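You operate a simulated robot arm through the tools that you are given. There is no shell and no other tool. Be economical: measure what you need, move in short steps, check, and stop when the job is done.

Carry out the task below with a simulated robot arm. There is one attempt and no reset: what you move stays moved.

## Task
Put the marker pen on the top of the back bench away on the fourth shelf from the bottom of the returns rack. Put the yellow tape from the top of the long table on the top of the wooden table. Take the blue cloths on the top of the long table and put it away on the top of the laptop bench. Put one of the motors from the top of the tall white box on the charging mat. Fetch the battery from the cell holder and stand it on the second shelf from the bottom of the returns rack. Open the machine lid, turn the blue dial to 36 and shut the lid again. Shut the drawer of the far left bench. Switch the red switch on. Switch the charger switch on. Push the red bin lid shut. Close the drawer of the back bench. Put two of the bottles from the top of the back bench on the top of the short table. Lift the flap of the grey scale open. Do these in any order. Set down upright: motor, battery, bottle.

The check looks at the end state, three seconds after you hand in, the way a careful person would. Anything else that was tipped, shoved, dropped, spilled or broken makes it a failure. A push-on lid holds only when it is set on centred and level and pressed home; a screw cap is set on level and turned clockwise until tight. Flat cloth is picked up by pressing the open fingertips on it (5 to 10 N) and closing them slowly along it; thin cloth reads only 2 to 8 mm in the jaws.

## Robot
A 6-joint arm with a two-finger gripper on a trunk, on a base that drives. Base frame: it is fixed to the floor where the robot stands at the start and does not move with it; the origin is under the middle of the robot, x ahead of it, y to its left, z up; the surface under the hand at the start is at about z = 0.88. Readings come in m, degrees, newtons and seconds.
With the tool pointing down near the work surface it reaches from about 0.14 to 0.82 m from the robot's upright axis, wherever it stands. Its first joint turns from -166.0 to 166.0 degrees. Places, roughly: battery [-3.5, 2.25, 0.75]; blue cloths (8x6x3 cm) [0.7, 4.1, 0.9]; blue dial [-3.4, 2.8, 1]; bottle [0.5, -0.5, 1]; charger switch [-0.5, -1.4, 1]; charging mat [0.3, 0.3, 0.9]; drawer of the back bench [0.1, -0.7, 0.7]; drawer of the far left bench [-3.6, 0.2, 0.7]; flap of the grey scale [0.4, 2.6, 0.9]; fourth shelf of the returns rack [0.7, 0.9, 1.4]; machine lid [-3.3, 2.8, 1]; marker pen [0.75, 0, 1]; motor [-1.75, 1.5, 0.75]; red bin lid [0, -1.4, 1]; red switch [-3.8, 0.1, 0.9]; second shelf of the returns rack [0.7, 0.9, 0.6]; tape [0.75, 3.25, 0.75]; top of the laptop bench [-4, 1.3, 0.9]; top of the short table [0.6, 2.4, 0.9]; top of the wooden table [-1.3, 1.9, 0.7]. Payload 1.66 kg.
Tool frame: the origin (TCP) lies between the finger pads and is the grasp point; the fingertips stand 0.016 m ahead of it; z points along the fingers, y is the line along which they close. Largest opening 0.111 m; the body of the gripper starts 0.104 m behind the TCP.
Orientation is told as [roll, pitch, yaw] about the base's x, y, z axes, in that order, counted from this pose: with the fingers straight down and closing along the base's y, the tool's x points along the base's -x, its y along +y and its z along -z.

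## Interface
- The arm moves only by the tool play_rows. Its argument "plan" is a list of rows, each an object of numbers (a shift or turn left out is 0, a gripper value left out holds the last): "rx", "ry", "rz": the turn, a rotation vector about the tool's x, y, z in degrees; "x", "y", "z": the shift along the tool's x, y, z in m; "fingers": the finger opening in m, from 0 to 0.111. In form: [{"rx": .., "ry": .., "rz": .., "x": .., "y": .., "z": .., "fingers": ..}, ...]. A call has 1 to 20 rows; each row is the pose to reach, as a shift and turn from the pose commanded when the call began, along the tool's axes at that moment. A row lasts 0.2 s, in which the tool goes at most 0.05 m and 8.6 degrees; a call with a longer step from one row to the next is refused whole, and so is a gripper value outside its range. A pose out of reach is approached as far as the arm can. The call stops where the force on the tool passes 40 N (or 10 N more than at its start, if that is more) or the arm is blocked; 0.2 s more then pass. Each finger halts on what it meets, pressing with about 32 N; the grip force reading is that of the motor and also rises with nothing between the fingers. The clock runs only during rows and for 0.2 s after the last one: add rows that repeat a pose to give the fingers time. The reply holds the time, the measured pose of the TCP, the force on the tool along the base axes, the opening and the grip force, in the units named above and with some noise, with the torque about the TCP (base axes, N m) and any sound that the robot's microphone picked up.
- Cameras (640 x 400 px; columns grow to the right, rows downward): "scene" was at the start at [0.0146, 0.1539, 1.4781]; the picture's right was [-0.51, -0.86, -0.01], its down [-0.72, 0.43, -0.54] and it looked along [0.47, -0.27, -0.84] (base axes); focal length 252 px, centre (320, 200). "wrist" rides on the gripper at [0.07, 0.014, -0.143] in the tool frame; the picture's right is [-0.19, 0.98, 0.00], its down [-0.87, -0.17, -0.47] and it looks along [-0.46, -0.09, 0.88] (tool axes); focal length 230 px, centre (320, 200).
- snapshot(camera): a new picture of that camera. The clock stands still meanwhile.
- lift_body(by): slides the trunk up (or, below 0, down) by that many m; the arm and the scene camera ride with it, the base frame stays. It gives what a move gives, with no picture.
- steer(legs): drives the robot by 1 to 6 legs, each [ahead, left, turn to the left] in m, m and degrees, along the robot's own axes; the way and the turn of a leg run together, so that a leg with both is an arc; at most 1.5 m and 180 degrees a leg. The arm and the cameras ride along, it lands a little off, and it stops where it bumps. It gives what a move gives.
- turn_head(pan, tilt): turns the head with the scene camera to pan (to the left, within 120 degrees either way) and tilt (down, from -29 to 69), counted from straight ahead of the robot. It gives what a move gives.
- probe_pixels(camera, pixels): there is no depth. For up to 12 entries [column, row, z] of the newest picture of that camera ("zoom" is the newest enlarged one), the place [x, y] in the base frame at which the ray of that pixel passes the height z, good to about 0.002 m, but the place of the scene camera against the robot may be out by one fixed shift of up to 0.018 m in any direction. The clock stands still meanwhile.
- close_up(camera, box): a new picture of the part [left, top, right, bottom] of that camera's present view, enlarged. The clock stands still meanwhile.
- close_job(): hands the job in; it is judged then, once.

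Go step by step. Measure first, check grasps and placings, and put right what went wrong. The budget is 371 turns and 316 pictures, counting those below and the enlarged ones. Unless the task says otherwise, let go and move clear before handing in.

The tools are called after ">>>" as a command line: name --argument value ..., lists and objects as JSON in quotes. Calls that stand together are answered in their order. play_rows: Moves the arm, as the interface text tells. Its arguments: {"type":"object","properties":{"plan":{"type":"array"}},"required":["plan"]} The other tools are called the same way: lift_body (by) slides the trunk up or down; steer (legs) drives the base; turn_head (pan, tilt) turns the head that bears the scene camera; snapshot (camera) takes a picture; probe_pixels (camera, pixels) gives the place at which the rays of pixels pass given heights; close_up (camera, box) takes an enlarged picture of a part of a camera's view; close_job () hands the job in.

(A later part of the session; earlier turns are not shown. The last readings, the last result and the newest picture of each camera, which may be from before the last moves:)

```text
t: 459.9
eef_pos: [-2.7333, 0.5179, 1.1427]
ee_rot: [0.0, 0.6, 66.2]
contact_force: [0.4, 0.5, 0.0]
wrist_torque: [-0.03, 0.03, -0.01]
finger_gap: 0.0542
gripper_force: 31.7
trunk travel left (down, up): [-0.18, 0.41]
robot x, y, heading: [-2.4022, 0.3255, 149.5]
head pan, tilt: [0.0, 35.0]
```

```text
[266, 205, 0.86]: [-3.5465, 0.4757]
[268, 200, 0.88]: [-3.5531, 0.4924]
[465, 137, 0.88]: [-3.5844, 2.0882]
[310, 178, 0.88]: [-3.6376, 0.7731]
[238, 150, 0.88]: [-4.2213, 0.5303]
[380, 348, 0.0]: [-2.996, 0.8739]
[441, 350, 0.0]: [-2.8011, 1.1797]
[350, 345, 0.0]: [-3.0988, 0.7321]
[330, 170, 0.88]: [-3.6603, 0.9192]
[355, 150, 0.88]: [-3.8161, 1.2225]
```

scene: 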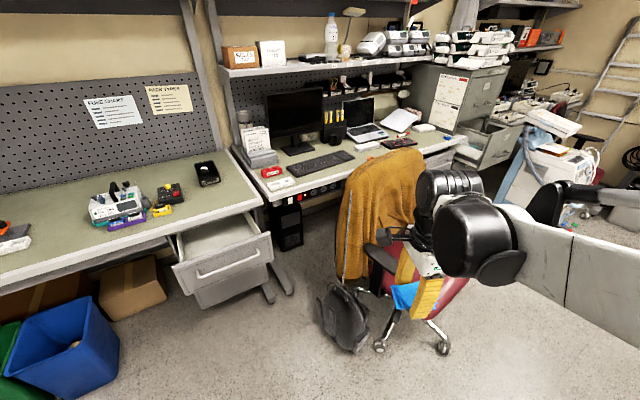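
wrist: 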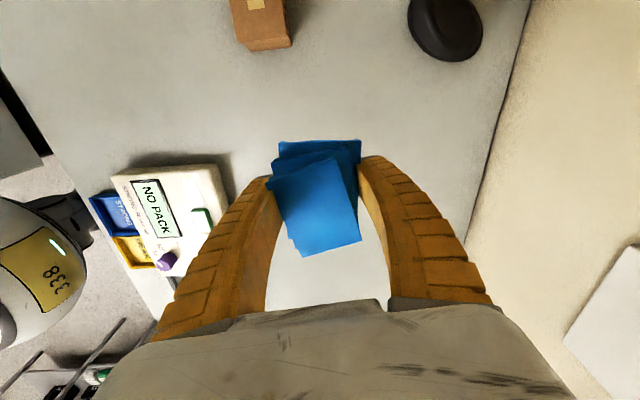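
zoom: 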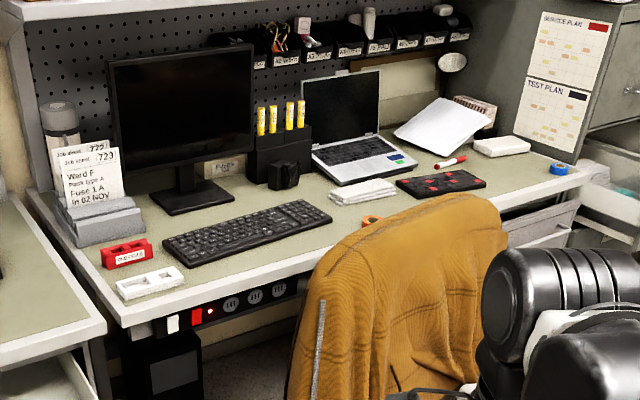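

>>> probe_pixels --camera "scene" --pixels '[[174, 268, 0.75], [273, 238, 0.75], [345, 275, 0.5], [337, 260, 0.7], [175, 240, 0.8], [225, 262, 0.7]]'

>>> probe_pixels --camera "zoom" --pixels '[[225, 262, 0.89], [232, 256, 0.88], [232, 283, 0.88], [185, 275, 0.88], [180, 297, 0.89], [310, 230, 0.89], [200, 318, 0.8], [370, 190, 0.88]]'

```text
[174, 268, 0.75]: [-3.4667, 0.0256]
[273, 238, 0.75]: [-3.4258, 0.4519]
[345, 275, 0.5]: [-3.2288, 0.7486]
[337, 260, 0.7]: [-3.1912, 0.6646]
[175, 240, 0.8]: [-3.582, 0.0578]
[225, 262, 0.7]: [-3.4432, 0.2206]
```

```text
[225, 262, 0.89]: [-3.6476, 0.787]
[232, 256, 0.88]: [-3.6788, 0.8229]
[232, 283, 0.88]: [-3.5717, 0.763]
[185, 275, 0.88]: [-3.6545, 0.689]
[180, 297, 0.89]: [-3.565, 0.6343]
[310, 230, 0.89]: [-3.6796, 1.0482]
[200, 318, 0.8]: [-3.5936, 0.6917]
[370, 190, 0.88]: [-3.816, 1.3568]
```

A free strip lies in front of the keyboard near (-3.62,0.77). I'll drive up beside the open drawer, facing the bench.

>>> steer --legs '[[0, 0, 30], [0.62, 0, 0]]'

>>> turn_head --pan -15 --tilt 45

>>> snapshot --camera "scene"

```text
t: 464.8
eef_pos: [-3.4008, 0.3338, 1.1432]
ee_rot: [0.0, 0.7, 96.2]
contact_force: [-1.2, 0.1, 0.1]
wrist_torque: [-0.02, 0.0, 0.01]
finger_gap: 0.0547
gripper_force: 32.0
trunk travel left (down, up): [-0.18, 0.41]
robot x, y, heading: [-3.0189, 0.3336, 179.5]
head pan, tilt: [0.0, 35.0]
```

```text
t: 465.6
eef_pos: [-3.401, 0.3334, 1.1434]
ee_rot: [0.0, 0.6, 96.1]
contact_force: [-0.5, -0.1, -0.8]
wrist_torque: [0.0, 0.01, 0.0]
finger_gap: 0.0542
gripper_force: 32.0
trunk travel left (down, up): [-0.18, 0.41]
robot x, y, heading: [-3.0199, 0.3339, 179.3]
head pan, tilt: [-15.0, 45.0]
```

```text
112 pictures are left
```

scene: 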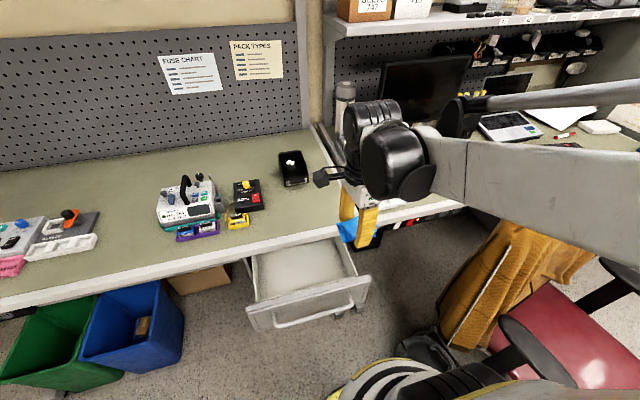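

>>> play_rows --plan '[{"x": -0.042, "y": 0.0}, {"x": -0.084, "y": 0.01}, {"x": -0.126, "y": 0.025, "rz": 1}, {"x": -0.168, "y": 0.04, "rz": 2}, {"x": -0.21, "y": 0.06, "rz": 3}, {"x": -0.252, "y": 0.08, "rz": 4}, {"x": -0.294, "y": 0.1, "rz": 5}, {"x": -0.336, "y": 0.12, "rz": 6}, {"x": -0.378, "y": 0.14, "rz": 6}, {"x": -0.42, "y": 0.16, "rz": 6}, {"x": -0.458, "y": 0.172, "rz": 6}, {"x": -0.458, "y": 0.172, "rz": 6, "z": 0.03}]'

>>> snapshot --camera "wrist"

>>> turn_head --pan -40 --tilt 40

>>> snapshot --camera "scene"

```text
t: 468.2
eef_pos: [-3.6206, 0.7701, 1.1089]
ee_rot: [0.0, 0.7, 90.2]
contact_force: [0.6, 0.6, -0.2]
wrist_torque: [0.0, 0.03, -0.03]
finger_gap: 0.0543
gripper_force: 32.0
trunk travel left (down, up): [-0.18, 0.41]
robot x, y, heading: [-3.0179, 0.3301, 179.4]
head pan, tilt: [-15.0, 45.0]
```

```text
111 pictures are left
```

wrist: 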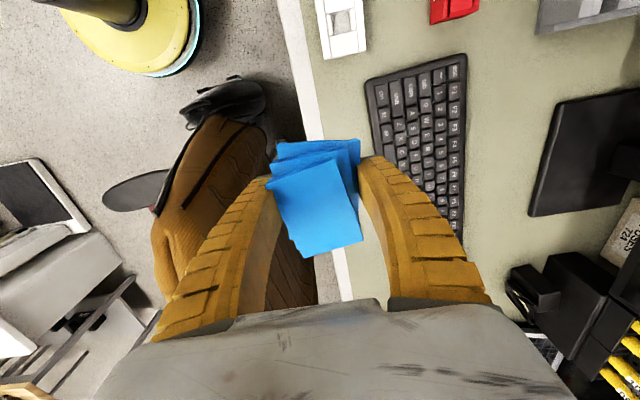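

```text
t: 469.1
eef_pos: [-3.6211, 0.7703, 1.1097]
ee_rot: [-0.1, 0.5, 90.1]
contact_force: [0.1, 0.0, 0.0]
wrist_torque: [-0.02, 0.01, 0.02]
finger_gap: 0.0544
gripper_force: 31.7
trunk travel left (down, up): [-0.18, 0.41]
robot x, y, heading: [-3.0181, 0.3313, 179.5]
head pan, tilt: [-40.0, 40.0]
```

```text
110 pictures are left
```

scene: 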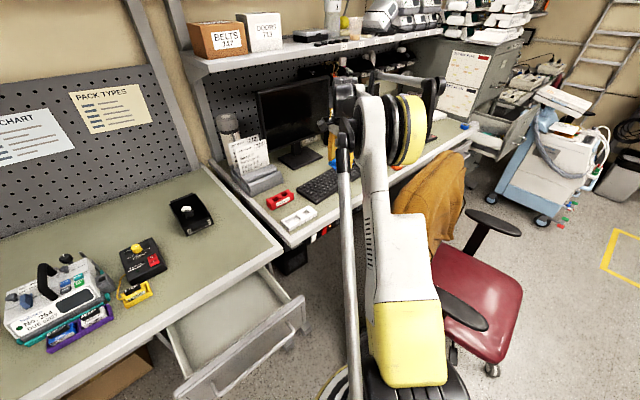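

>>> probe_pixels --camera "wrist" --pixels '[[306, 110, 0.88], [318, 105, 0.88], [340, 275, 0.88], [371, 95, 0.89], [380, 155, 0.89], [345, 58, 0.89], [366, 50, 0.89], [410, 175, 0.89]]'

```text
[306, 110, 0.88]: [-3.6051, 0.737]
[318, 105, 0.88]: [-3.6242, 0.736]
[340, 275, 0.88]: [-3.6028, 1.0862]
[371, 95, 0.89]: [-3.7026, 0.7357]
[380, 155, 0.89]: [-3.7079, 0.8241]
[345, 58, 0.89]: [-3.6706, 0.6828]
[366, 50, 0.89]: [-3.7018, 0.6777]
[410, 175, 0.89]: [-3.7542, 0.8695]
```

The bench edge is at x≈-3.605 and the keyboard's near edge at -3.705, so the centre should be -3.655. I'll shift and lower.

>>> play_rows --plan '[{"y": 0.017, "z": 0.03}, {"y": 0.034, "z": 0.07}, {"y": 0.034, "z": 0.11}, {"y": 0.034, "z": 0.15}, {"y": 0.034, "z": 0.18}, {"y": 0.034, "z": 0.19}, {"y": 0.034, "z": 0.19}]'

>>> snapshot --camera "wrist"

```text
t: 470.7
eef_pos: [-3.6544, 0.7682, 0.9184]
ee_rot: [0.0, 0.6, 90.1]
contact_force: [-0.4, -0.4, -0.1]
wrist_torque: [-0.01, 0.01, -0.02]
finger_gap: 0.0542
gripper_force: 31.6
trunk travel left (down, up): [-0.18, 0.41]
robot x, y, heading: [-3.0219, 0.3332, 179.3]
head pan, tilt: [-40.0, 40.0]
```

```text
109 pictures are left
```

wrist: 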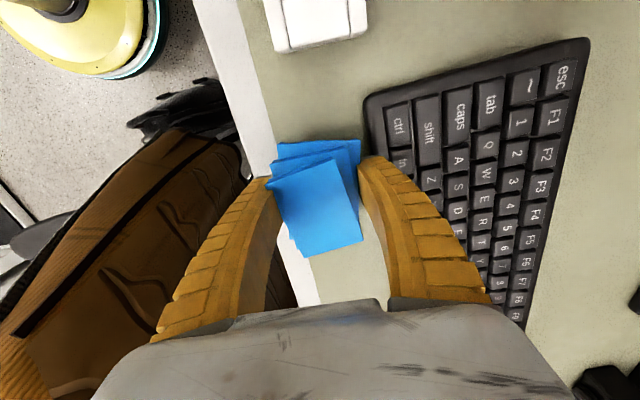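

>>> play_rows --plan '[{"z": 0.008, "y": -0.002}, {"z": 0.014, "y": -0.002}, {"z": 0.018, "y": -0.002}, {"z": 0.021, "y": -0.002}, {"z": 0.024, "y": -0.002}, {"z": 0.024, "y": -0.002}]'

```text
t: 472.1
eef_pos: [-3.6513, 0.7687, 0.8952]
ee_rot: [0.1, 0.5, 90.2]
contact_force: [-4.8, 5.8, 20.3]
wrist_torque: [0.16, 0.01, 0.02]
finger_gap: 0.0544
gripper_force: 31.9
trunk travel left (down, up): [-0.18, 0.41]
robot x, y, heading: [-3.0178, 0.3302, 179.4]
head pan, tilt: [-40.0, 40.0]
```

>>> play_rows --plan '[{"z": -0.001}, {"z": -0.001, "fingers": 0.06}, {"z": -0.001, "fingers": 0.064}, {"z": -0.001}, {"z": -0.03}, {"z": -0.07}, {"z": -0.11}, {"z": -0.15}, {"z": -0.19}]'

>>> snapshot --camera "wrist"

```text
t: 474.1
eef_pos: [-3.6515, 0.7687, 1.0843]
ee_rot: [0.0, 0.6, 90.1]
contact_force: [0.0, 0.1, 0.2]
wrist_torque: [0.04, -0.02, 0.02]
finger_gap: 0.066
gripper_force: 1.1
trunk travel left (down, up): [-0.18, 0.41]
robot x, y, heading: [-3.0162, 0.3334, 179.4]
head pan, tilt: [-40.0, 40.0]
```

```text
108 pictures are left
```

wrist: 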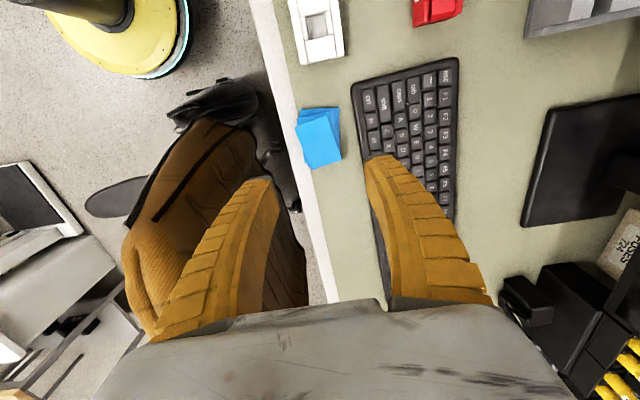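

The cloths lie flat on the laptop bench at (320,137). Next is the red switch on the far left bench: I'll swing the hand over there and look.

>>> play_rows --plan '[{"x": 0.04, "z": -0.02}, {"x": 0.085, "z": -0.03}, {"x": 0.13, "z": -0.03}, {"x": 0.175, "z": -0.03}, {"x": 0.22, "z": -0.03}, {"x": 0.265, "z": -0.03}, {"x": 0.31, "z": -0.03}, {"x": 0.355, "z": -0.03}, {"x": 0.4, "z": -0.03}, {"x": 0.445, "z": -0.03}, {"x": 0.49, "z": -0.03}, {"x": 0.535, "z": -0.03}, {"x": 0.58, "z": -0.03}, {"x": 0.6, "z": -0.03}]'

>>> snapshot --camera "wrist"

>>> turn_head --pan 10 --tilt 45

>>> snapshot --camera "scene"

```text
t: 477.1
eef_pos: [-3.6521, 0.1695, 1.1208]
ee_rot: [0.0, 0.7, 89.9]
contact_force: [-0.5, 0.5, 0.4]
wrist_torque: [0.02, 0.0, -0.05]
finger_gap: 0.0661
gripper_force: 0.9
trunk travel left (down, up): [-0.18, 0.41]
robot x, y, heading: [-3.0197, 0.3334, 179.1]
head pan, tilt: [-40.0, 40.0]
```

```text
107 pictures are left
```

wrist: 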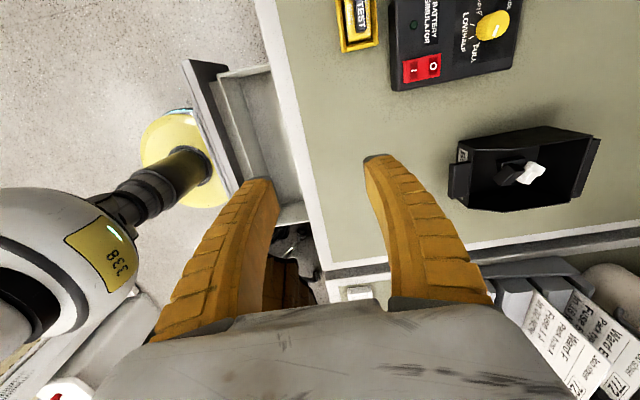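

```text
t: 478.2
eef_pos: [-3.6512, 0.1698, 1.1203]
ee_rot: [0.0, 0.6, 90.1]
contact_force: [1.0, 1.3, 0.5]
wrist_torque: [-0.02, -0.02, -0.02]
finger_gap: 0.0658
gripper_force: 1.4
trunk travel left (down, up): [-0.18, 0.41]
robot x, y, heading: [-3.0138, 0.3323, 179.5]
head pan, tilt: [10.0, 45.0]
```

```text
106 pictures are left
```

scene: 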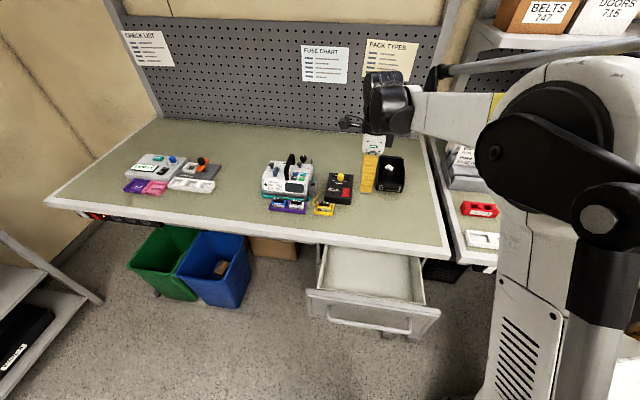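

>>> close_up --camera "wrist" --box '[380, 20, 476, 95]'

>>> close_up --camera "scene" --box '[305, 160, 385, 220]'

```text
5.33 times, centred on (428, 58) of wrist
```

zoom: 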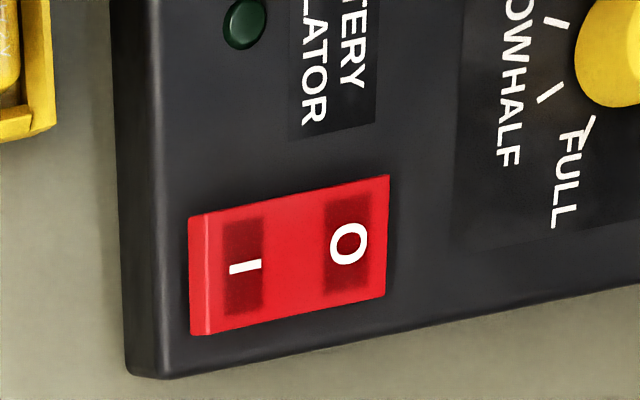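

```text
6.67 times, centred on (345, 190) of scene
```

zoom: 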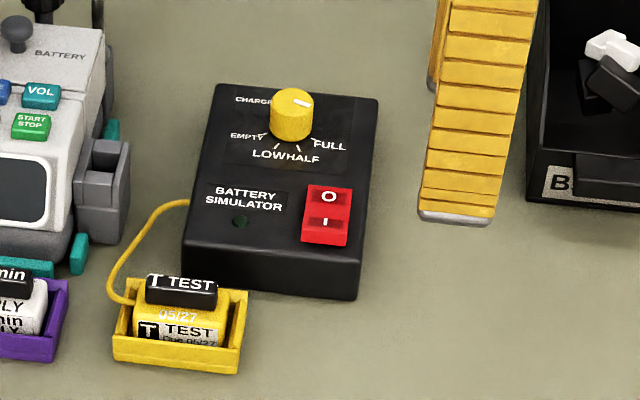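

>>> probe_pixels --camera "wrist" --pixels '[[413.6, 70.6, 0.92], [413.6, 70.6, 0.94], [413.6, 70.6, 0.96], [432.5, 67, 0.94], [423, 69, 0.94]]'

>>> probe_pixels --camera "scene" --pixels '[[345.7, 193.4, 0.92], [345.7, 193.4, 0.94], [345.7, 193.4, 0.96]]'

```text
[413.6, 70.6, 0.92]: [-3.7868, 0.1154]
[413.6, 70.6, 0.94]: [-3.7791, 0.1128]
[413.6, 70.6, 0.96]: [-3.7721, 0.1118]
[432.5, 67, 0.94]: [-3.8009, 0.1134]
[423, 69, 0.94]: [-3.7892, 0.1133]
```

```text
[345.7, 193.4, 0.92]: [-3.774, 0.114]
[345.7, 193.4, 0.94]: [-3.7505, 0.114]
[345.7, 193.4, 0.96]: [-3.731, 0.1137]
```

The switch's "I" end is at (-3.789,0.115), z≈0.91. I'll press there with closed fingers.

>>> play_rows --plan '[{"y": 0.03, "x": 0.014, "fingers": 0.0}, {"y": 0.067, "x": 0.028}, {"y": 0.1, "x": 0.042}, {"y": 0.134, "x": 0.055}, {"y": 0.134, "x": 0.055, "z": 0.04}, {"y": 0.134, "x": 0.055, "z": 0.08}, {"y": 0.134, "x": 0.055, "z": 0.12}, {"y": 0.134, "x": 0.055, "z": 0.15}, {"y": 0.134, "x": 0.055, "z": 0.165}, {"y": 0.134, "x": 0.055, "z": 0.165}]'

>>> close_up --camera "wrist" --box '[240, 100, 400, 220]'

>>> close_up --camera "scene" --box '[305, 150, 385, 220]'

```text
t: 480.4
eef_pos: [-3.7861, 0.1141, 0.9573]
ee_rot: [0.1, 0.6, 90.1]
contact_force: [-0.5, 0.5, -0.4]
wrist_torque: [0.03, -0.03, 0.03]
finger_gap: 0.0
gripper_force: 29.2
trunk travel left (down, up): [-0.18, 0.41]
robot x, y, heading: [-3.0162, 0.3309, 179.4]
head pan, tilt: [10.0, 45.0]
```

```text
3.33 times, centred on (320, 160) of wrist
```

zoom: 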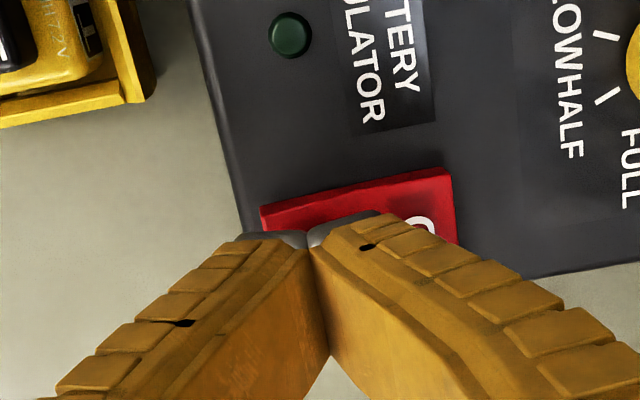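

```text
5.71 times, centred on (345, 185) of scene
```

zoom: 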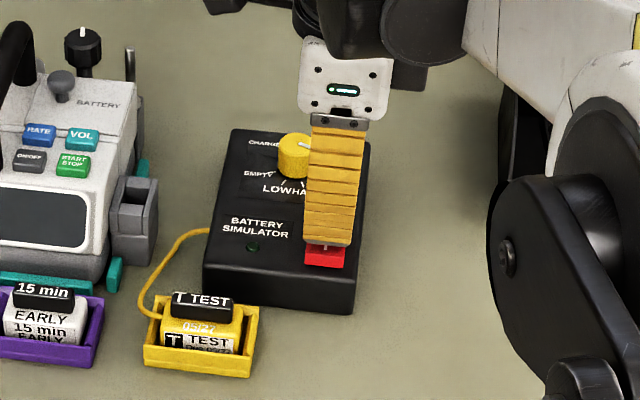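

>>> play_rows --plan '[{"y": -0.003, "z": 0.01}, {"y": -0.003, "z": 0.018}, {"y": -0.003, "z": 0.024}, {"y": -0.003, "z": 0.028}, {"y": -0.003, "z": 0.032}, {"y": -0.003, "z": 0.036}, {"y": -0.003, "z": 0.04}, {"y": -0.003, "z": 0.044}]'

>>> play_rows --plan '[{"z": -0.03}, {"z": -0.07}, {"z": -0.1}]'

>>> close_up --camera "scene" --box '[305, 150, 385, 220]'

```text
t: 481.8
eef_pos: [-3.7813, 0.1143, 0.9254]
ee_rot: [0.2, 0.7, 90.1]
contact_force: [-1.3, -0.1, 27.4]
wrist_torque: [0.19, 0.4, -0.05]
finger_gap: 0.0065
gripper_force: 26.3
trunk travel left (down, up): [-0.18, 0.41]
robot x, y, heading: [-3.0149, 0.3289, 179.7]
head pan, tilt: [10.0, 45.0]
stopped in row 6: the force on the tool passed its limit at 42 N (the readings are from after the stop); the commanded pose is now the measured one
```

```text
t: 482.6
eef_pos: [-3.7826, 0.1148, 1.0225]
ee_rot: [0.1, 0.6, 90.0]
contact_force: [0.6, -0.2, -0.1]
wrist_torque: [0.05, 0.02, -0.01]
finger_gap: 0.0
gripper_force: 28.9
trunk travel left (down, up): [-0.18, 0.41]
robot x, y, heading: [-3.0224, 0.332, 179.4]
head pan, tilt: [10.0, 45.0]
```

```text
5.71 times, centred on (345, 185) of scene
```

zoom: 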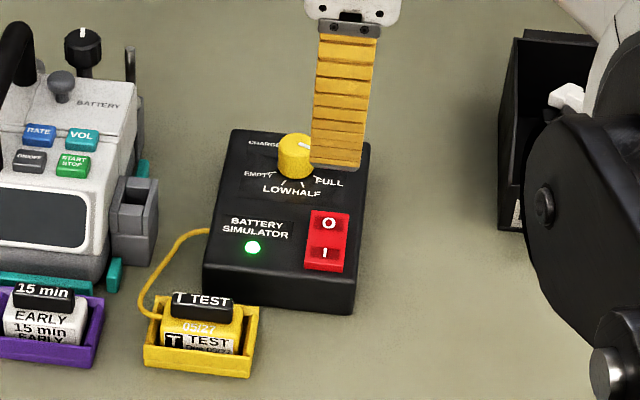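

The simulator's light is on. Next, the far left bench drawer: I'll back away so the hand can be pitched forward in front of it.

>>> play_rows --plan '[{"z": -0.04, "y": -0.03}, {"z": -0.08, "y": -0.06}, {"z": -0.08, "y": -0.1, "x": -0.03}, {"z": -0.08, "y": -0.14, "x": -0.06}, {"z": -0.08, "y": -0.18, "x": -0.09}, {"z": -0.08, "y": -0.22, "x": -0.11}, {"z": -0.08, "y": -0.26, "x": -0.12}]'

>>> steer --legs '[[-0.32, 0, 0]]'

>>> play_rows --plan '[{"rx": -8}, {"rx": -16}, {"rx": -24}, {"rx": -32}, {"rx": -40}, {"rx": -45}]'

>>> lift_body --by -0.17

>>> snapshot --camera "scene"

>>> snapshot --camera "wrist"

```text
t: 484.2
eef_pos: [-3.5224, 0.2362, 1.1001]
ee_rot: [0.1, 0.7, 90.1]
contact_force: [0.7, -0.2, 0.7]
wrist_torque: [0.01, 0.03, 0.01]
finger_gap: 0.0
gripper_force: 28.9
trunk travel left (down, up): [-0.18, 0.41]
robot x, y, heading: [-3.0191, 0.3305, 179.2]
head pan, tilt: [10.0, 45.0]
```

```text
t: 486.4
eef_pos: [-3.2027, 0.2318, 1.1003]
ee_rot: [0.1, 0.6, 89.9]
contact_force: [0.5, 0.1, 0.3]
wrist_torque: [-0.03, 0.02, -0.01]
finger_gap: 0.0002
gripper_force: 28.7
trunk travel left (down, up): [-0.18, 0.41]
robot x, y, heading: [-2.6964, 0.3256, 179.2]
head pan, tilt: [10.0, 45.0]
```

```text
t: 487.8
eef_pos: [-3.2042, 0.2324, 1.1]
ee_rot: [45.1, 0.6, 89.9]
contact_force: [0.2, 0.6, -0.9]
wrist_torque: [0.02, 0.01, -0.02]
finger_gap: 0.0001
gripper_force: 28.2
trunk travel left (down, up): [-0.18, 0.41]
robot x, y, heading: [-2.6981, 0.3286, 179.2]
head pan, tilt: [10.0, 45.0]
```

```text
t: 489.7
eef_pos: [-3.203, 0.232, 0.931]
ee_rot: [45.1, 0.6, 90.0]
contact_force: [0.6, 0.0, -0.1]
wrist_torque: [0.0, 0.02, 0.01]
finger_gap: 0.0001
gripper_force: 28.5
trunk travel left (down, up): [-0.01, 0.58]
robot x, y, heading: [-2.6966, 0.3261, 179.2]
head pan, tilt: [10.0, 45.0]
```

```text
100 pictures are left
```

scene: 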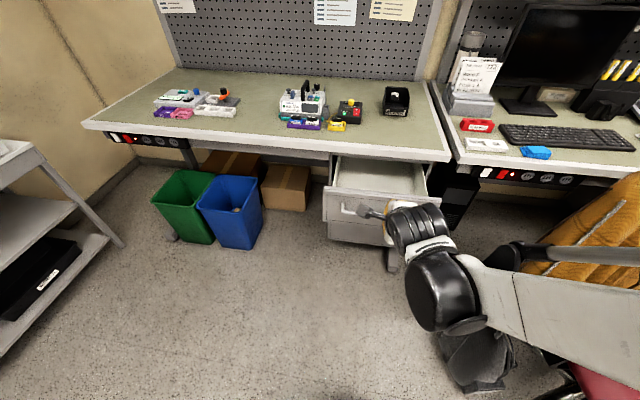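

```text
99 pictures are left
```

wrist: 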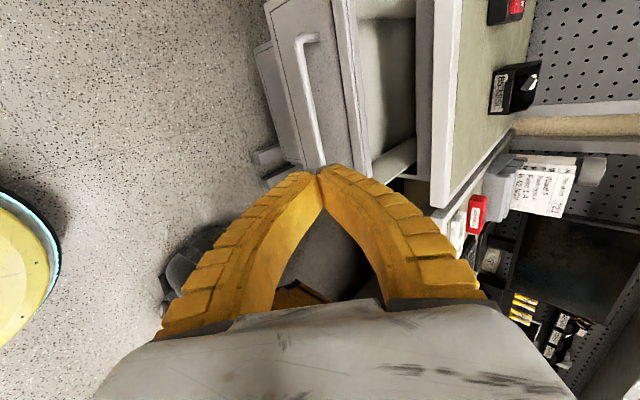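

>>> probe_pixels --camera "wrist" --pixels '[[336, 10, 0.78], [362, 170, 0.78], [320, 160, 0.7], [305, 50, 0.7]]'

>>> probe_pixels --camera "scene" --pixels '[[325, 188, 0.78], [438, 197, 0.78], [325, 188, 0.8], [438, 197, 0.8]]'

```text
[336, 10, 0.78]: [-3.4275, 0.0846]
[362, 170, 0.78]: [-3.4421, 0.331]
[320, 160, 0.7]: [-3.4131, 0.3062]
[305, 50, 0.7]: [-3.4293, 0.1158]
```

```text
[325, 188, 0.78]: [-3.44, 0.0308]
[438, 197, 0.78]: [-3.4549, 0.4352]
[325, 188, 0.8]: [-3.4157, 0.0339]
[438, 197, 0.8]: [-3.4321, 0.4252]
```

>>> play_rows --plan '[{"y": -0.03, "z": 0.03}, {"y": -0.06, "z": 0.06}, {"y": -0.09, "z": 0.09}, {"y": -0.12, "z": 0.12}, {"y": -0.09, "z": 0.15}, {"y": -0.06, "z": 0.18}, {"y": -0.035, "z": 0.205}, {"y": -0.015, "z": 0.225}, {"y": 0.0, "z": 0.24}, {"y": 0.012, "z": 0.252}, {"y": 0.024, "z": 0.264}, {"y": 0.036, "z": 0.276}]'

>>> snapshot --camera "wrist"

>>> close_up --camera "scene" --box '[290, 120, 490, 260]'

```text
t: 492.3
eef_pos: [-3.4238, 0.2302, 0.7618]
ee_rot: [45.0, 0.8, 90.1]
contact_force: [1.2, -0.4, -0.8]
wrist_torque: [0.0, 0.0, -0.02]
finger_gap: 0.0002
gripper_force: 28.6
out of reach, approached as far as the arm can: row 3, 4, 5, 6, 7
trunk travel left (down, up): [-0.01, 0.58]
robot x, y, heading: [-2.7008, 0.3272, 179.2]
head pan, tilt: [10.0, 45.0]
```

```text
98 pictures are left
```

wrist: 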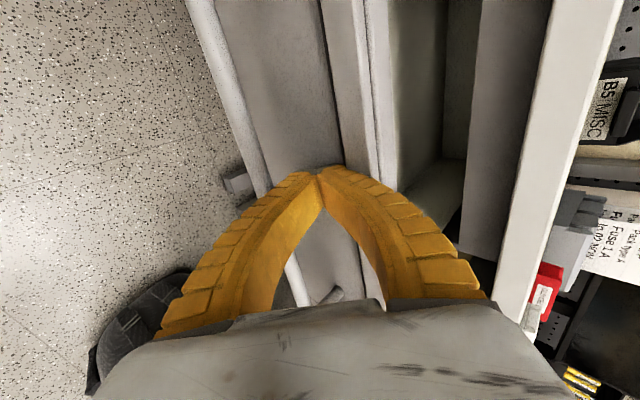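

```text
2.86 times, centred on (390, 190) of scene
```

zoom: 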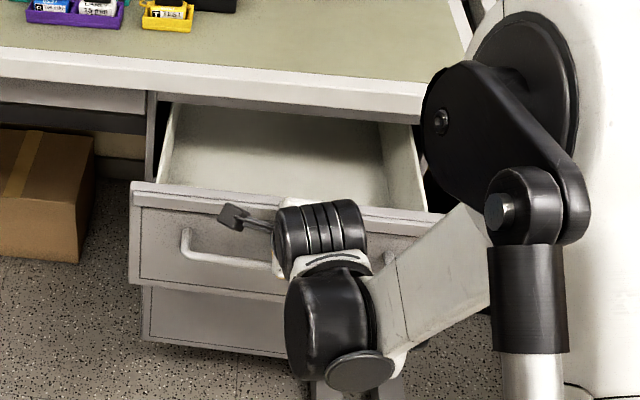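

>>> play_rows --plan '[{"y": 0.01, "z": 0.01}, {"y": 0.02, "z": 0.02}, {"y": 0.03, "z": 0.03}, {"y": 0.04, "z": 0.04}, {"y": 0.05, "z": 0.05}, {"y": 0.06, "z": 0.06}, {"y": 0.07, "z": 0.07}, {"y": 0.08, "z": 0.08}, {"y": 0.09, "z": 0.09}, {"y": 0.1, "z": 0.1}, {"y": 0.11, "z": 0.11}]'

>>> close_up --camera "scene" --box '[290, 120, 490, 260]'

```text
t: 494.7
eef_pos: [-3.5795, 0.2297, 0.7624]
ee_rot: [45.1, 0.6, 90.1]
contact_force: [1.2, -0.8, -0.3]
wrist_torque: [0.02, -0.03, 0.03]
finger_gap: 0.0004
gripper_force: 28.2
trunk travel left (down, up): [-0.01, 0.58]
robot x, y, heading: [-2.7007, 0.3287, 179.1]
head pan, tilt: [10.0, 45.0]
```

```text
2.86 times, centred on (390, 190) of scene
```

zoom: 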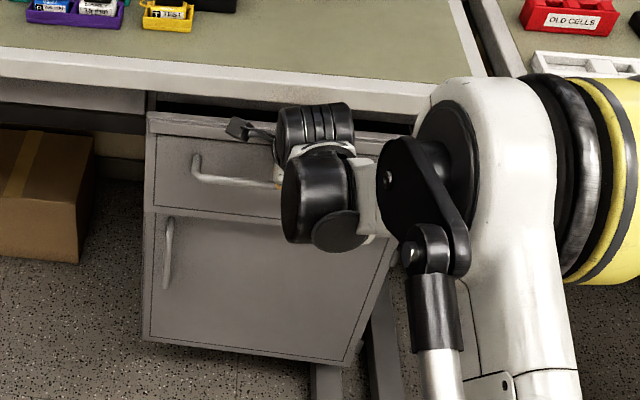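

Nearly shut. I'll continue to the stop.

>>> play_rows --plan '[{"y": 0.006, "z": 0.006}, {"y": 0.012, "z": 0.012}, {"y": 0.018, "z": 0.018}, {"y": 0.024, "z": 0.024}, {"y": 0.03, "z": 0.03}, {"y": 0.036, "z": 0.036}, {"y": 0.042, "z": 0.042}]'

>>> close_up --camera "scene" --box '[290, 120, 490, 260]'

```text
t: 495.9
eef_pos: [-3.6162, 0.2299, 0.7633]
ee_rot: [45.0, 0.6, 90.0]
contact_force: [35.6, 2.1, 6.8]
wrist_torque: [-0.21, 2.77, 0.08]
finger_gap: 0.0
gripper_force: 28.4
trunk travel left (down, up): [-0.01, 0.58]
robot x, y, heading: [-2.6965, 0.3275, 179.3]
head pan, tilt: [10.0, 45.0]
stopped in row 6: the force on the tool passed its limit at 48 N (the readings are from after the stop); the commanded pose is now the measured one
```

```text
2.86 times, centred on (390, 190) of scene
```

zoom: 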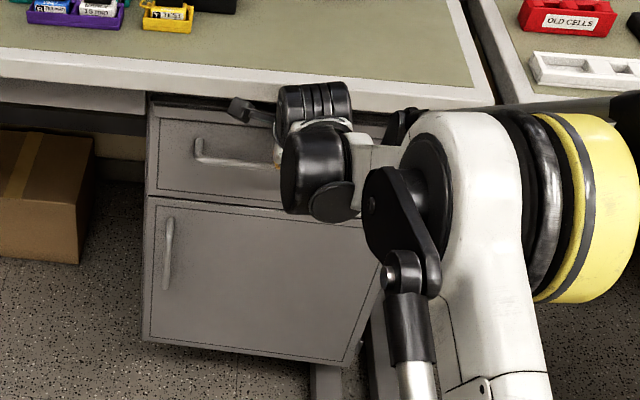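

The drawer is close to flush, but the torque (2.8 N m) says the hand met the bench edge rather than the drawer its stop. I'll pitch the hand flatter and give a last push with the tips.

>>> play_rows --plan '[{"y": -0.02, "z": -0.02}, {"y": -0.042, "z": -0.042}, {"y": -0.042, "z": -0.042, "rx": -8}, {"y": -0.042, "z": -0.042, "rx": -16}, {"y": -0.042, "z": -0.042, "rx": -24}, {"y": -0.049, "z": -0.035, "rx": -27}, {"y": -0.049, "z": -0.035, "rx": -27}]'

>>> snapshot --camera "wrist"

```text
t: 497.5
eef_pos: [-3.5599, 0.2298, 0.7516]
ee_rot: [72.0, 0.6, 90.0]
contact_force: [0.4, -0.5, 0.2]
wrist_torque: [0.0, -0.01, 0.01]
finger_gap: 0.0
gripper_force: 28.6
trunk travel left (down, up): [-0.01, 0.58]
robot x, y, heading: [-2.6929, 0.3282, 179.3]
head pan, tilt: [10.0, 45.0]
```

```text
94 pictures are left
```

wrist: 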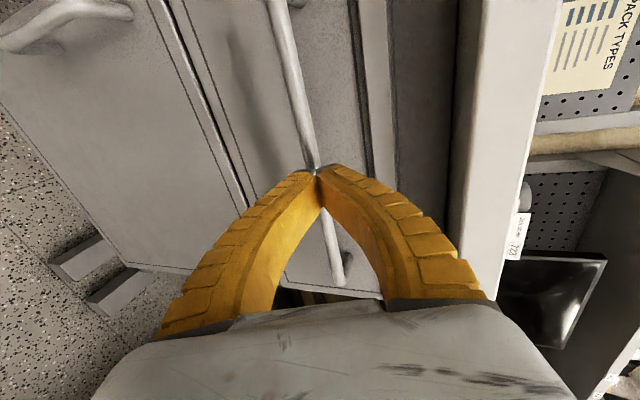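

>>> play_rows --plan '[{"z": 0.019, "y": 0.006}, {"z": 0.033, "y": 0.011}, {"z": 0.043, "y": 0.014}, {"z": 0.052, "y": 0.017}, {"z": 0.06, "y": 0.02}, {"z": 0.068, "y": 0.022}, {"z": 0.076, "y": 0.025}, {"z": 0.084, "y": 0.028}, {"z": 0.092, "y": 0.03}]'

>>> snapshot --camera "wrist"

>>> close_up --camera "scene" --box '[290, 120, 490, 260]'

```text
t: 498.2
eef_pos: [-3.5933, 0.229, 0.7514]
ee_rot: [71.8, 0.7, 90.0]
contact_force: [28.4, 2.0, 7.1]
wrist_torque: [0.06, -0.47, 0.0]
finger_gap: 0.0029
gripper_force: 27.5
trunk travel left (down, up): [-0.01, 0.58]
robot x, y, heading: [-2.6968, 0.3264, 179.5]
head pan, tilt: [10.0, 45.0]
stopped in row 3: the force on the tool passed its limit at 45 N (the readings are from after the stop); the commanded pose is now the measured one
```

```text
93 pictures are left
```

wrist: 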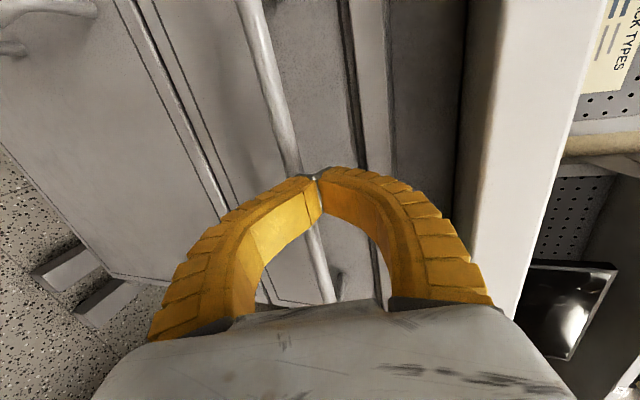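

```text
2.86 times, centred on (390, 190) of scene
```

zoom: 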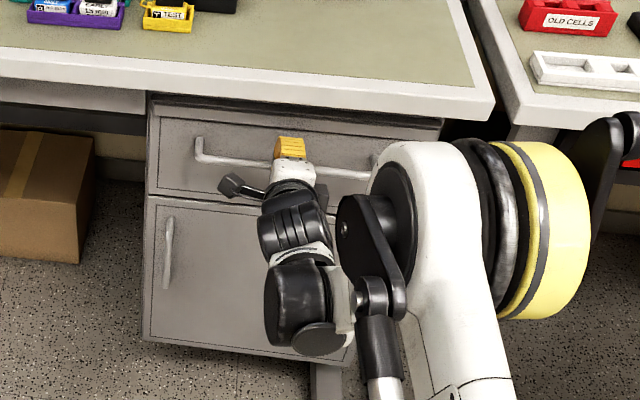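

The tips now press the handle at 45 N with no movement, and the drawer face is flush with the door below, so it's shut. I'll withdraw and level.

>>> play_rows --plan '[{"z": -0.04, "y": -0.013}, {"z": -0.08, "y": -0.026}, {"z": -0.12, "y": -0.039}, {"z": -0.16, "y": -0.052}, {"z": -0.2, "y": -0.065}, {"z": -0.22, "y": -0.04}, {"z": -0.24, "y": 0.0}, {"z": -0.25, "y": 0.04}, {"z": -0.25, "y": 0.04, "rx": 8}, {"z": -0.25, "y": 0.04, "rx": 16}, {"z": -0.25, "y": 0.04, "rx": 24}, {"z": -0.25, "y": 0.04, "rx": 32}, {"z": -0.25, "y": 0.04, "rx": 40}, {"z": -0.25, "y": 0.04, "rx": 48}, {"z": -0.25, "y": 0.04, "rx": 56}, {"z": -0.25, "y": 0.04, "rx": 64}, {"z": -0.25, "y": 0.04, "rx": 71}]'

>>> lift_body --by 0.3

>>> close_up --camera "scene" --box '[290, 120, 490, 260]'

```text
t: 501.8
eef_pos: [-3.3715, 0.2303, 0.8664]
ee_rot: [0.6, 0.6, 90.0]
contact_force: [-0.7, 0.4, -0.7]
wrist_torque: [-0.02, 0.03, 0.02]
finger_gap: 0.0
gripper_force: 27.9
out of reach, approached as far as the arm can: row 3, 4, 5, 6, 7, 8
trunk travel left (down, up): [-0.01, 0.58]
robot x, y, heading: [-2.6969, 0.3275, 179.2]
head pan, tilt: [10.0, 45.0]
```

```text
t: 504.8
eef_pos: [-3.3728, 0.2301, 1.1666]
ee_rot: [0.7, 0.5, 90.0]
contact_force: [0.8, 0.3, 0.1]
wrist_torque: [0.04, -0.01, 0.0]
finger_gap: 0.0
gripper_force: 28.4
trunk travel left (down, up): [-0.31, 0.28]
robot x, y, heading: [-2.698, 0.3282, 179.3]
head pan, tilt: [10.0, 45.0]
```

```text
2.86 times, centred on (390, 190) of scene
```

zoom: 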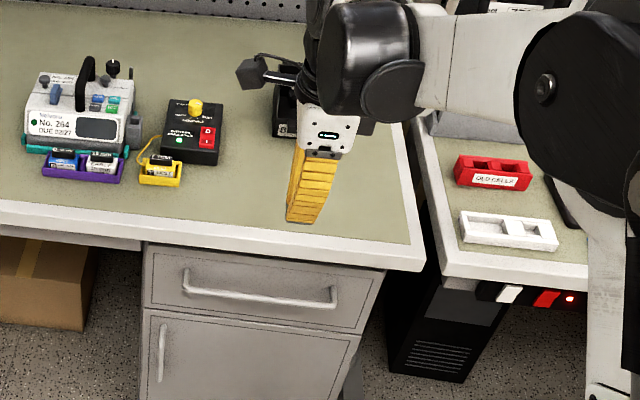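

The drawer is closed. Now to the machine: I'll pull the arm in and drive up the lane to look at that corner.

>>> play_rows --plan '[{"y": -0.04}, {"y": -0.08}, {"y": -0.12}, {"y": -0.16}, {"y": -0.2}, {"y": -0.24}, {"y": -0.28}]'

>>> steer --legs '[[-0.3, 0, 0], [0, 0, -90], [0.95, 0, 0]]'

>>> turn_head --pan 30 --tilt 25

>>> snapshot --camera "scene"

```text
t: 506.4
eef_pos: [-3.0911, 0.2291, 1.1634]
ee_rot: [0.8, 0.7, 90.0]
contact_force: [0.3, -0.5, 0.4]
wrist_torque: [0.02, 0.02, -0.03]
finger_gap: 0.0
gripper_force: 28.7
trunk travel left (down, up): [-0.31, 0.28]
robot x, y, heading: [-2.694, 0.3299, 179.4]
head pan, tilt: [10.0, 45.0]
```

```text
t: 516.9
eef_pos: [-2.4712, 1.6734, 1.1623]
ee_rot: [0.7, 0.6, -0.9]
contact_force: [0.2, -0.4, 1.0]
wrist_torque: [-0.04, 0.02, 0.01]
finger_gap: 0.0
gripper_force: 28.4
trunk travel left (down, up): [-0.31, 0.28]
robot x, y, heading: [-2.3772, 1.2734, 88.6]
head pan, tilt: [10.0, 45.0]
```

```text
t: 517.7
eef_pos: [-2.4714, 1.6736, 1.1624]
ee_rot: [0.7, 0.6, -0.9]
contact_force: [0.2, 0.0, -0.3]
wrist_torque: [0.0, 0.03, 0.0]
finger_gap: 0.0001
gripper_force: 28.6
trunk travel left (down, up): [-0.31, 0.28]
robot x, y, heading: [-2.3803, 1.2743, 88.8]
head pan, tilt: [30.0, 25.0]
```

```text
90 pictures are left
```

scene: 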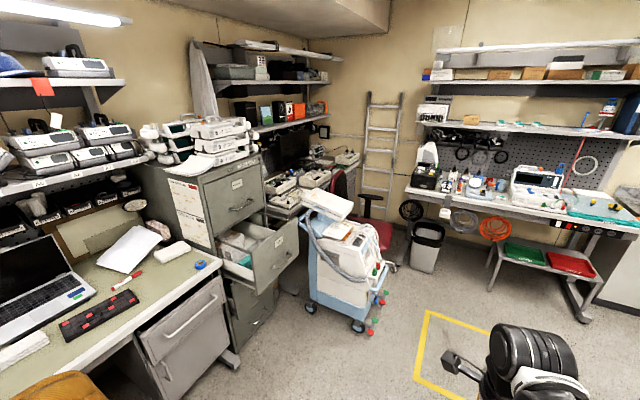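

>>> close_up --camera "scene" --box '[200, 170, 420, 345]'

>>> probe_pixels --camera "scene" --pixels '[[330, 203, 1.0], [340, 240, 0.95], [280, 245, 0.75], [250, 250, 0.7], [358, 325, 0.0], [310, 308, 0.0], [380, 300, 0.0]]'

```text
2.29 times, centred on (310, 258) of scene
```

zoom: 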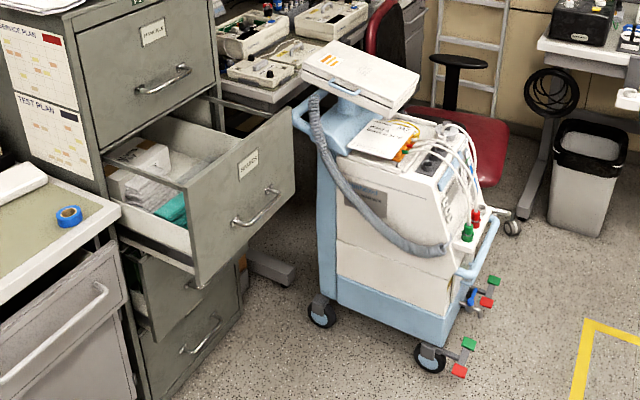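

```text
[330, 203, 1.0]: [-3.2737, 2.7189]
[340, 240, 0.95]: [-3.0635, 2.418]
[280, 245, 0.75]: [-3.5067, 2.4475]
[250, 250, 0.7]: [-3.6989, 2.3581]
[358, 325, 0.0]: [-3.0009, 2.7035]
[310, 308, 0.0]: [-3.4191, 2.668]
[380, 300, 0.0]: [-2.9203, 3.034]
```

>>> steer --legs '[[0.75, 0.05, 0]]'

>>> turn_head --pan 50 --tilt 40

>>> snapshot --camera "scene"

```text
t: 521.8
eef_pos: [-2.5003, 2.4244, 1.1626]
ee_rot: [0.7, 0.7, -0.9]
contact_force: [0.7, 0.2, 0.4]
wrist_torque: [-0.03, -0.02, 0.0]
finger_gap: 0.0
gripper_force: 28.9
trunk travel left (down, up): [-0.31, 0.28]
robot x, y, heading: [-2.4045, 2.0274, 88.3]
head pan, tilt: [30.0, 25.0]
```

```text
t: 522.6
eef_pos: [-2.5004, 2.425, 1.1623]
ee_rot: [0.7, 0.5, -0.9]
contact_force: [-0.1, -0.1, -0.3]
wrist_torque: [0.0, 0.02, -0.01]
finger_gap: 0.0
gripper_force: 28.0
trunk travel left (down, up): [-0.31, 0.28]
robot x, y, heading: [-2.4092, 2.0256, 88.2]
head pan, tilt: [50.0, 40.0]
```

```text
88 pictures are left
```

scene: 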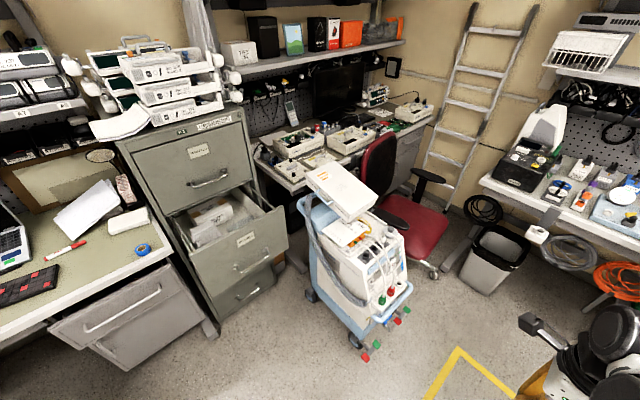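

>>> close_up --camera "scene" --box '[280, 140, 430, 340]'

>>> close_up --camera "scene" --box '[160, 160, 300, 260]'

```text
2.00 times, centred on (355, 240) of scene
```

zoom: 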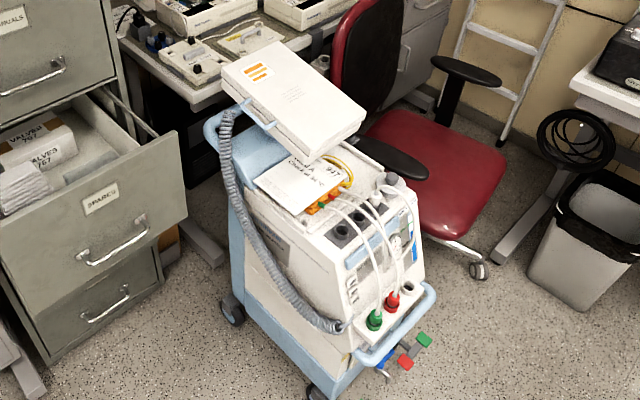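

```text
4.00 times, centred on (230, 210) of scene
```

zoom: 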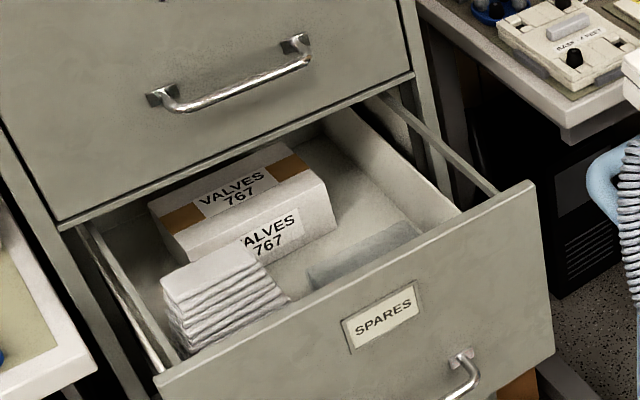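

I'll turn to face the filing cabinet and cart, and move a bit closer for a look from above.

>>> steer --legs '[[0, 0, 91], [0.4, 0, 0]]'

>>> lift_body --by 0.15

>>> turn_head --pan 0 --tilt 45

>>> snapshot --camera "scene"

>>> turn_head --pan -45 --tilt 40

>>> snapshot --camera "scene"

```text
t: 529.0
eef_pos: [-3.1994, 1.9219, 1.1622]
ee_rot: [0.7, 0.7, 90.8]
contact_force: [-0.9, -0.3, -0.6]
wrist_torque: [-0.01, -0.03, 0.03]
finger_gap: 0.0
gripper_force: 28.3
trunk travel left (down, up): [-0.31, 0.28]
robot x, y, heading: [-2.8073, 2.026, -180.0]
head pan, tilt: [50.0, 40.0]
```

```text
t: 530.8
eef_pos: [-3.1996, 1.9215, 1.3132]
ee_rot: [0.7, 0.6, 90.8]
contact_force: [-0.5, -0.3, 0.4]
wrist_torque: [0.0, 0.0, 0.0]
finger_gap: 0.0
gripper_force: 28.5
trunk travel left (down, up): [-0.46, 0.13]
robot x, y, heading: [-2.8071, 2.0262, -180.1]
head pan, tilt: [50.0, 40.0]
```

```text
t: 531.9
eef_pos: [-3.1981, 1.9228, 1.314]
ee_rot: [0.7, 0.7, 90.8]
contact_force: [0.2, 0.0, -0.2]
wrist_torque: [-0.01, 0.03, -0.02]
finger_gap: 0.0
gripper_force: 28.3
trunk travel left (down, up): [-0.46, 0.13]
robot x, y, heading: [-2.8073, 2.0252, -180.1]
head pan, tilt: [0.0, 45.0]
```

```text
85 pictures are left
```

scene: 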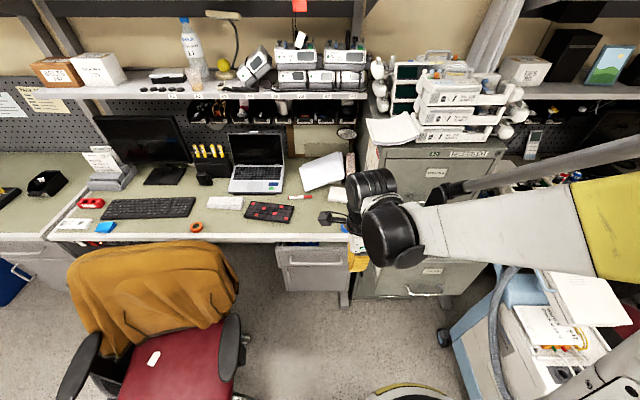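

```text
t: 533.0
eef_pos: [-3.1996, 1.9228, 1.3122]
ee_rot: [0.8, 0.5, 90.8]
contact_force: [0.4, -0.1, 0.4]
wrist_torque: [-0.02, 0.0, 0.02]
finger_gap: 0.0
gripper_force: 28.8
trunk travel left (down, up): [-0.46, 0.13]
robot x, y, heading: [-2.8032, 2.0288, -179.7]
head pan, tilt: [-45.0, 40.0]
```

```text
84 pictures are left
```

scene: 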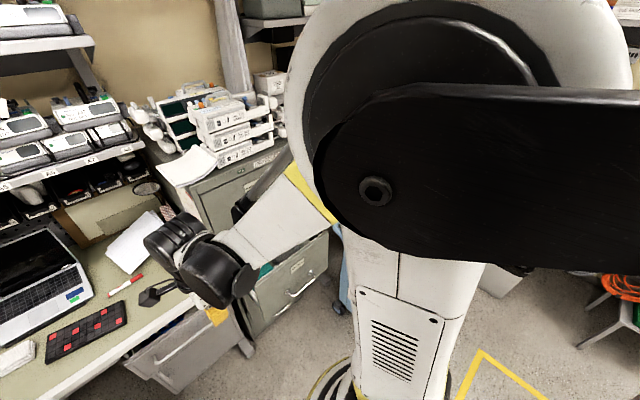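

>>> play_rows --plan '[{"x": -0.04, "y": 0.02, "fingers": 0.1}, {"x": -0.08, "y": 0.04}, {"x": -0.12, "y": 0.06}, {"x": -0.16, "y": 0.08}, {"x": -0.2, "y": 0.1}, {"x": -0.23, "y": 0.12}]'

>>> snapshot --camera "wrist"

```text
t: 534.5
eef_pos: [-3.3234, 2.1524, 1.3107]
ee_rot: [0.8, 0.7, 90.8]
contact_force: [0.7, -0.3, 0.1]
wrist_torque: [0.01, -0.02, 0.01]
finger_gap: 0.1006
gripper_force: 0.4
trunk travel left (down, up): [-0.46, 0.13]
robot x, y, heading: [-2.8053, 2.0265, -179.7]
head pan, tilt: [-45.0, 40.0]
```

```text
83 pictures are left
```

wrist: 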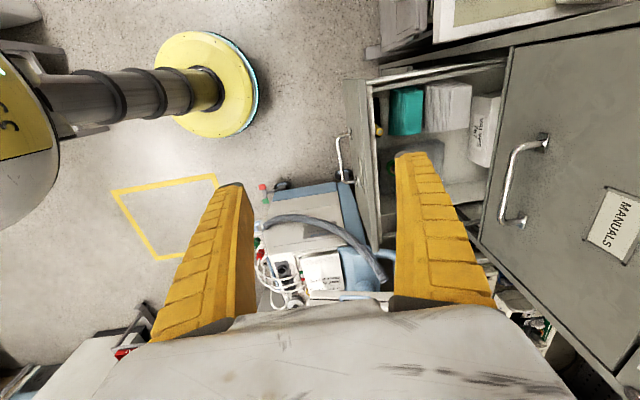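

>>> close_up --camera "wrist" --box '[340, 60, 510, 190]'

>>> probe_pixels --camera "wrist" --pixels '[[405, 110, 0.65], [378, 130, 0.65], [345, 85, 0.85], [380, 250, 0.85]]'

```text
3.08 times, centred on (425, 125) of wrist
```

zoom: 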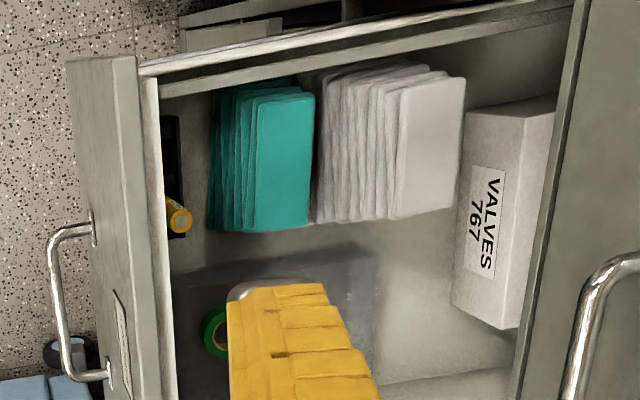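

```text
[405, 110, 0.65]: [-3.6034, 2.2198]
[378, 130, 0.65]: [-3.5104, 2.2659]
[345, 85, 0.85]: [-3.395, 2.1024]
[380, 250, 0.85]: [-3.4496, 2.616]
```

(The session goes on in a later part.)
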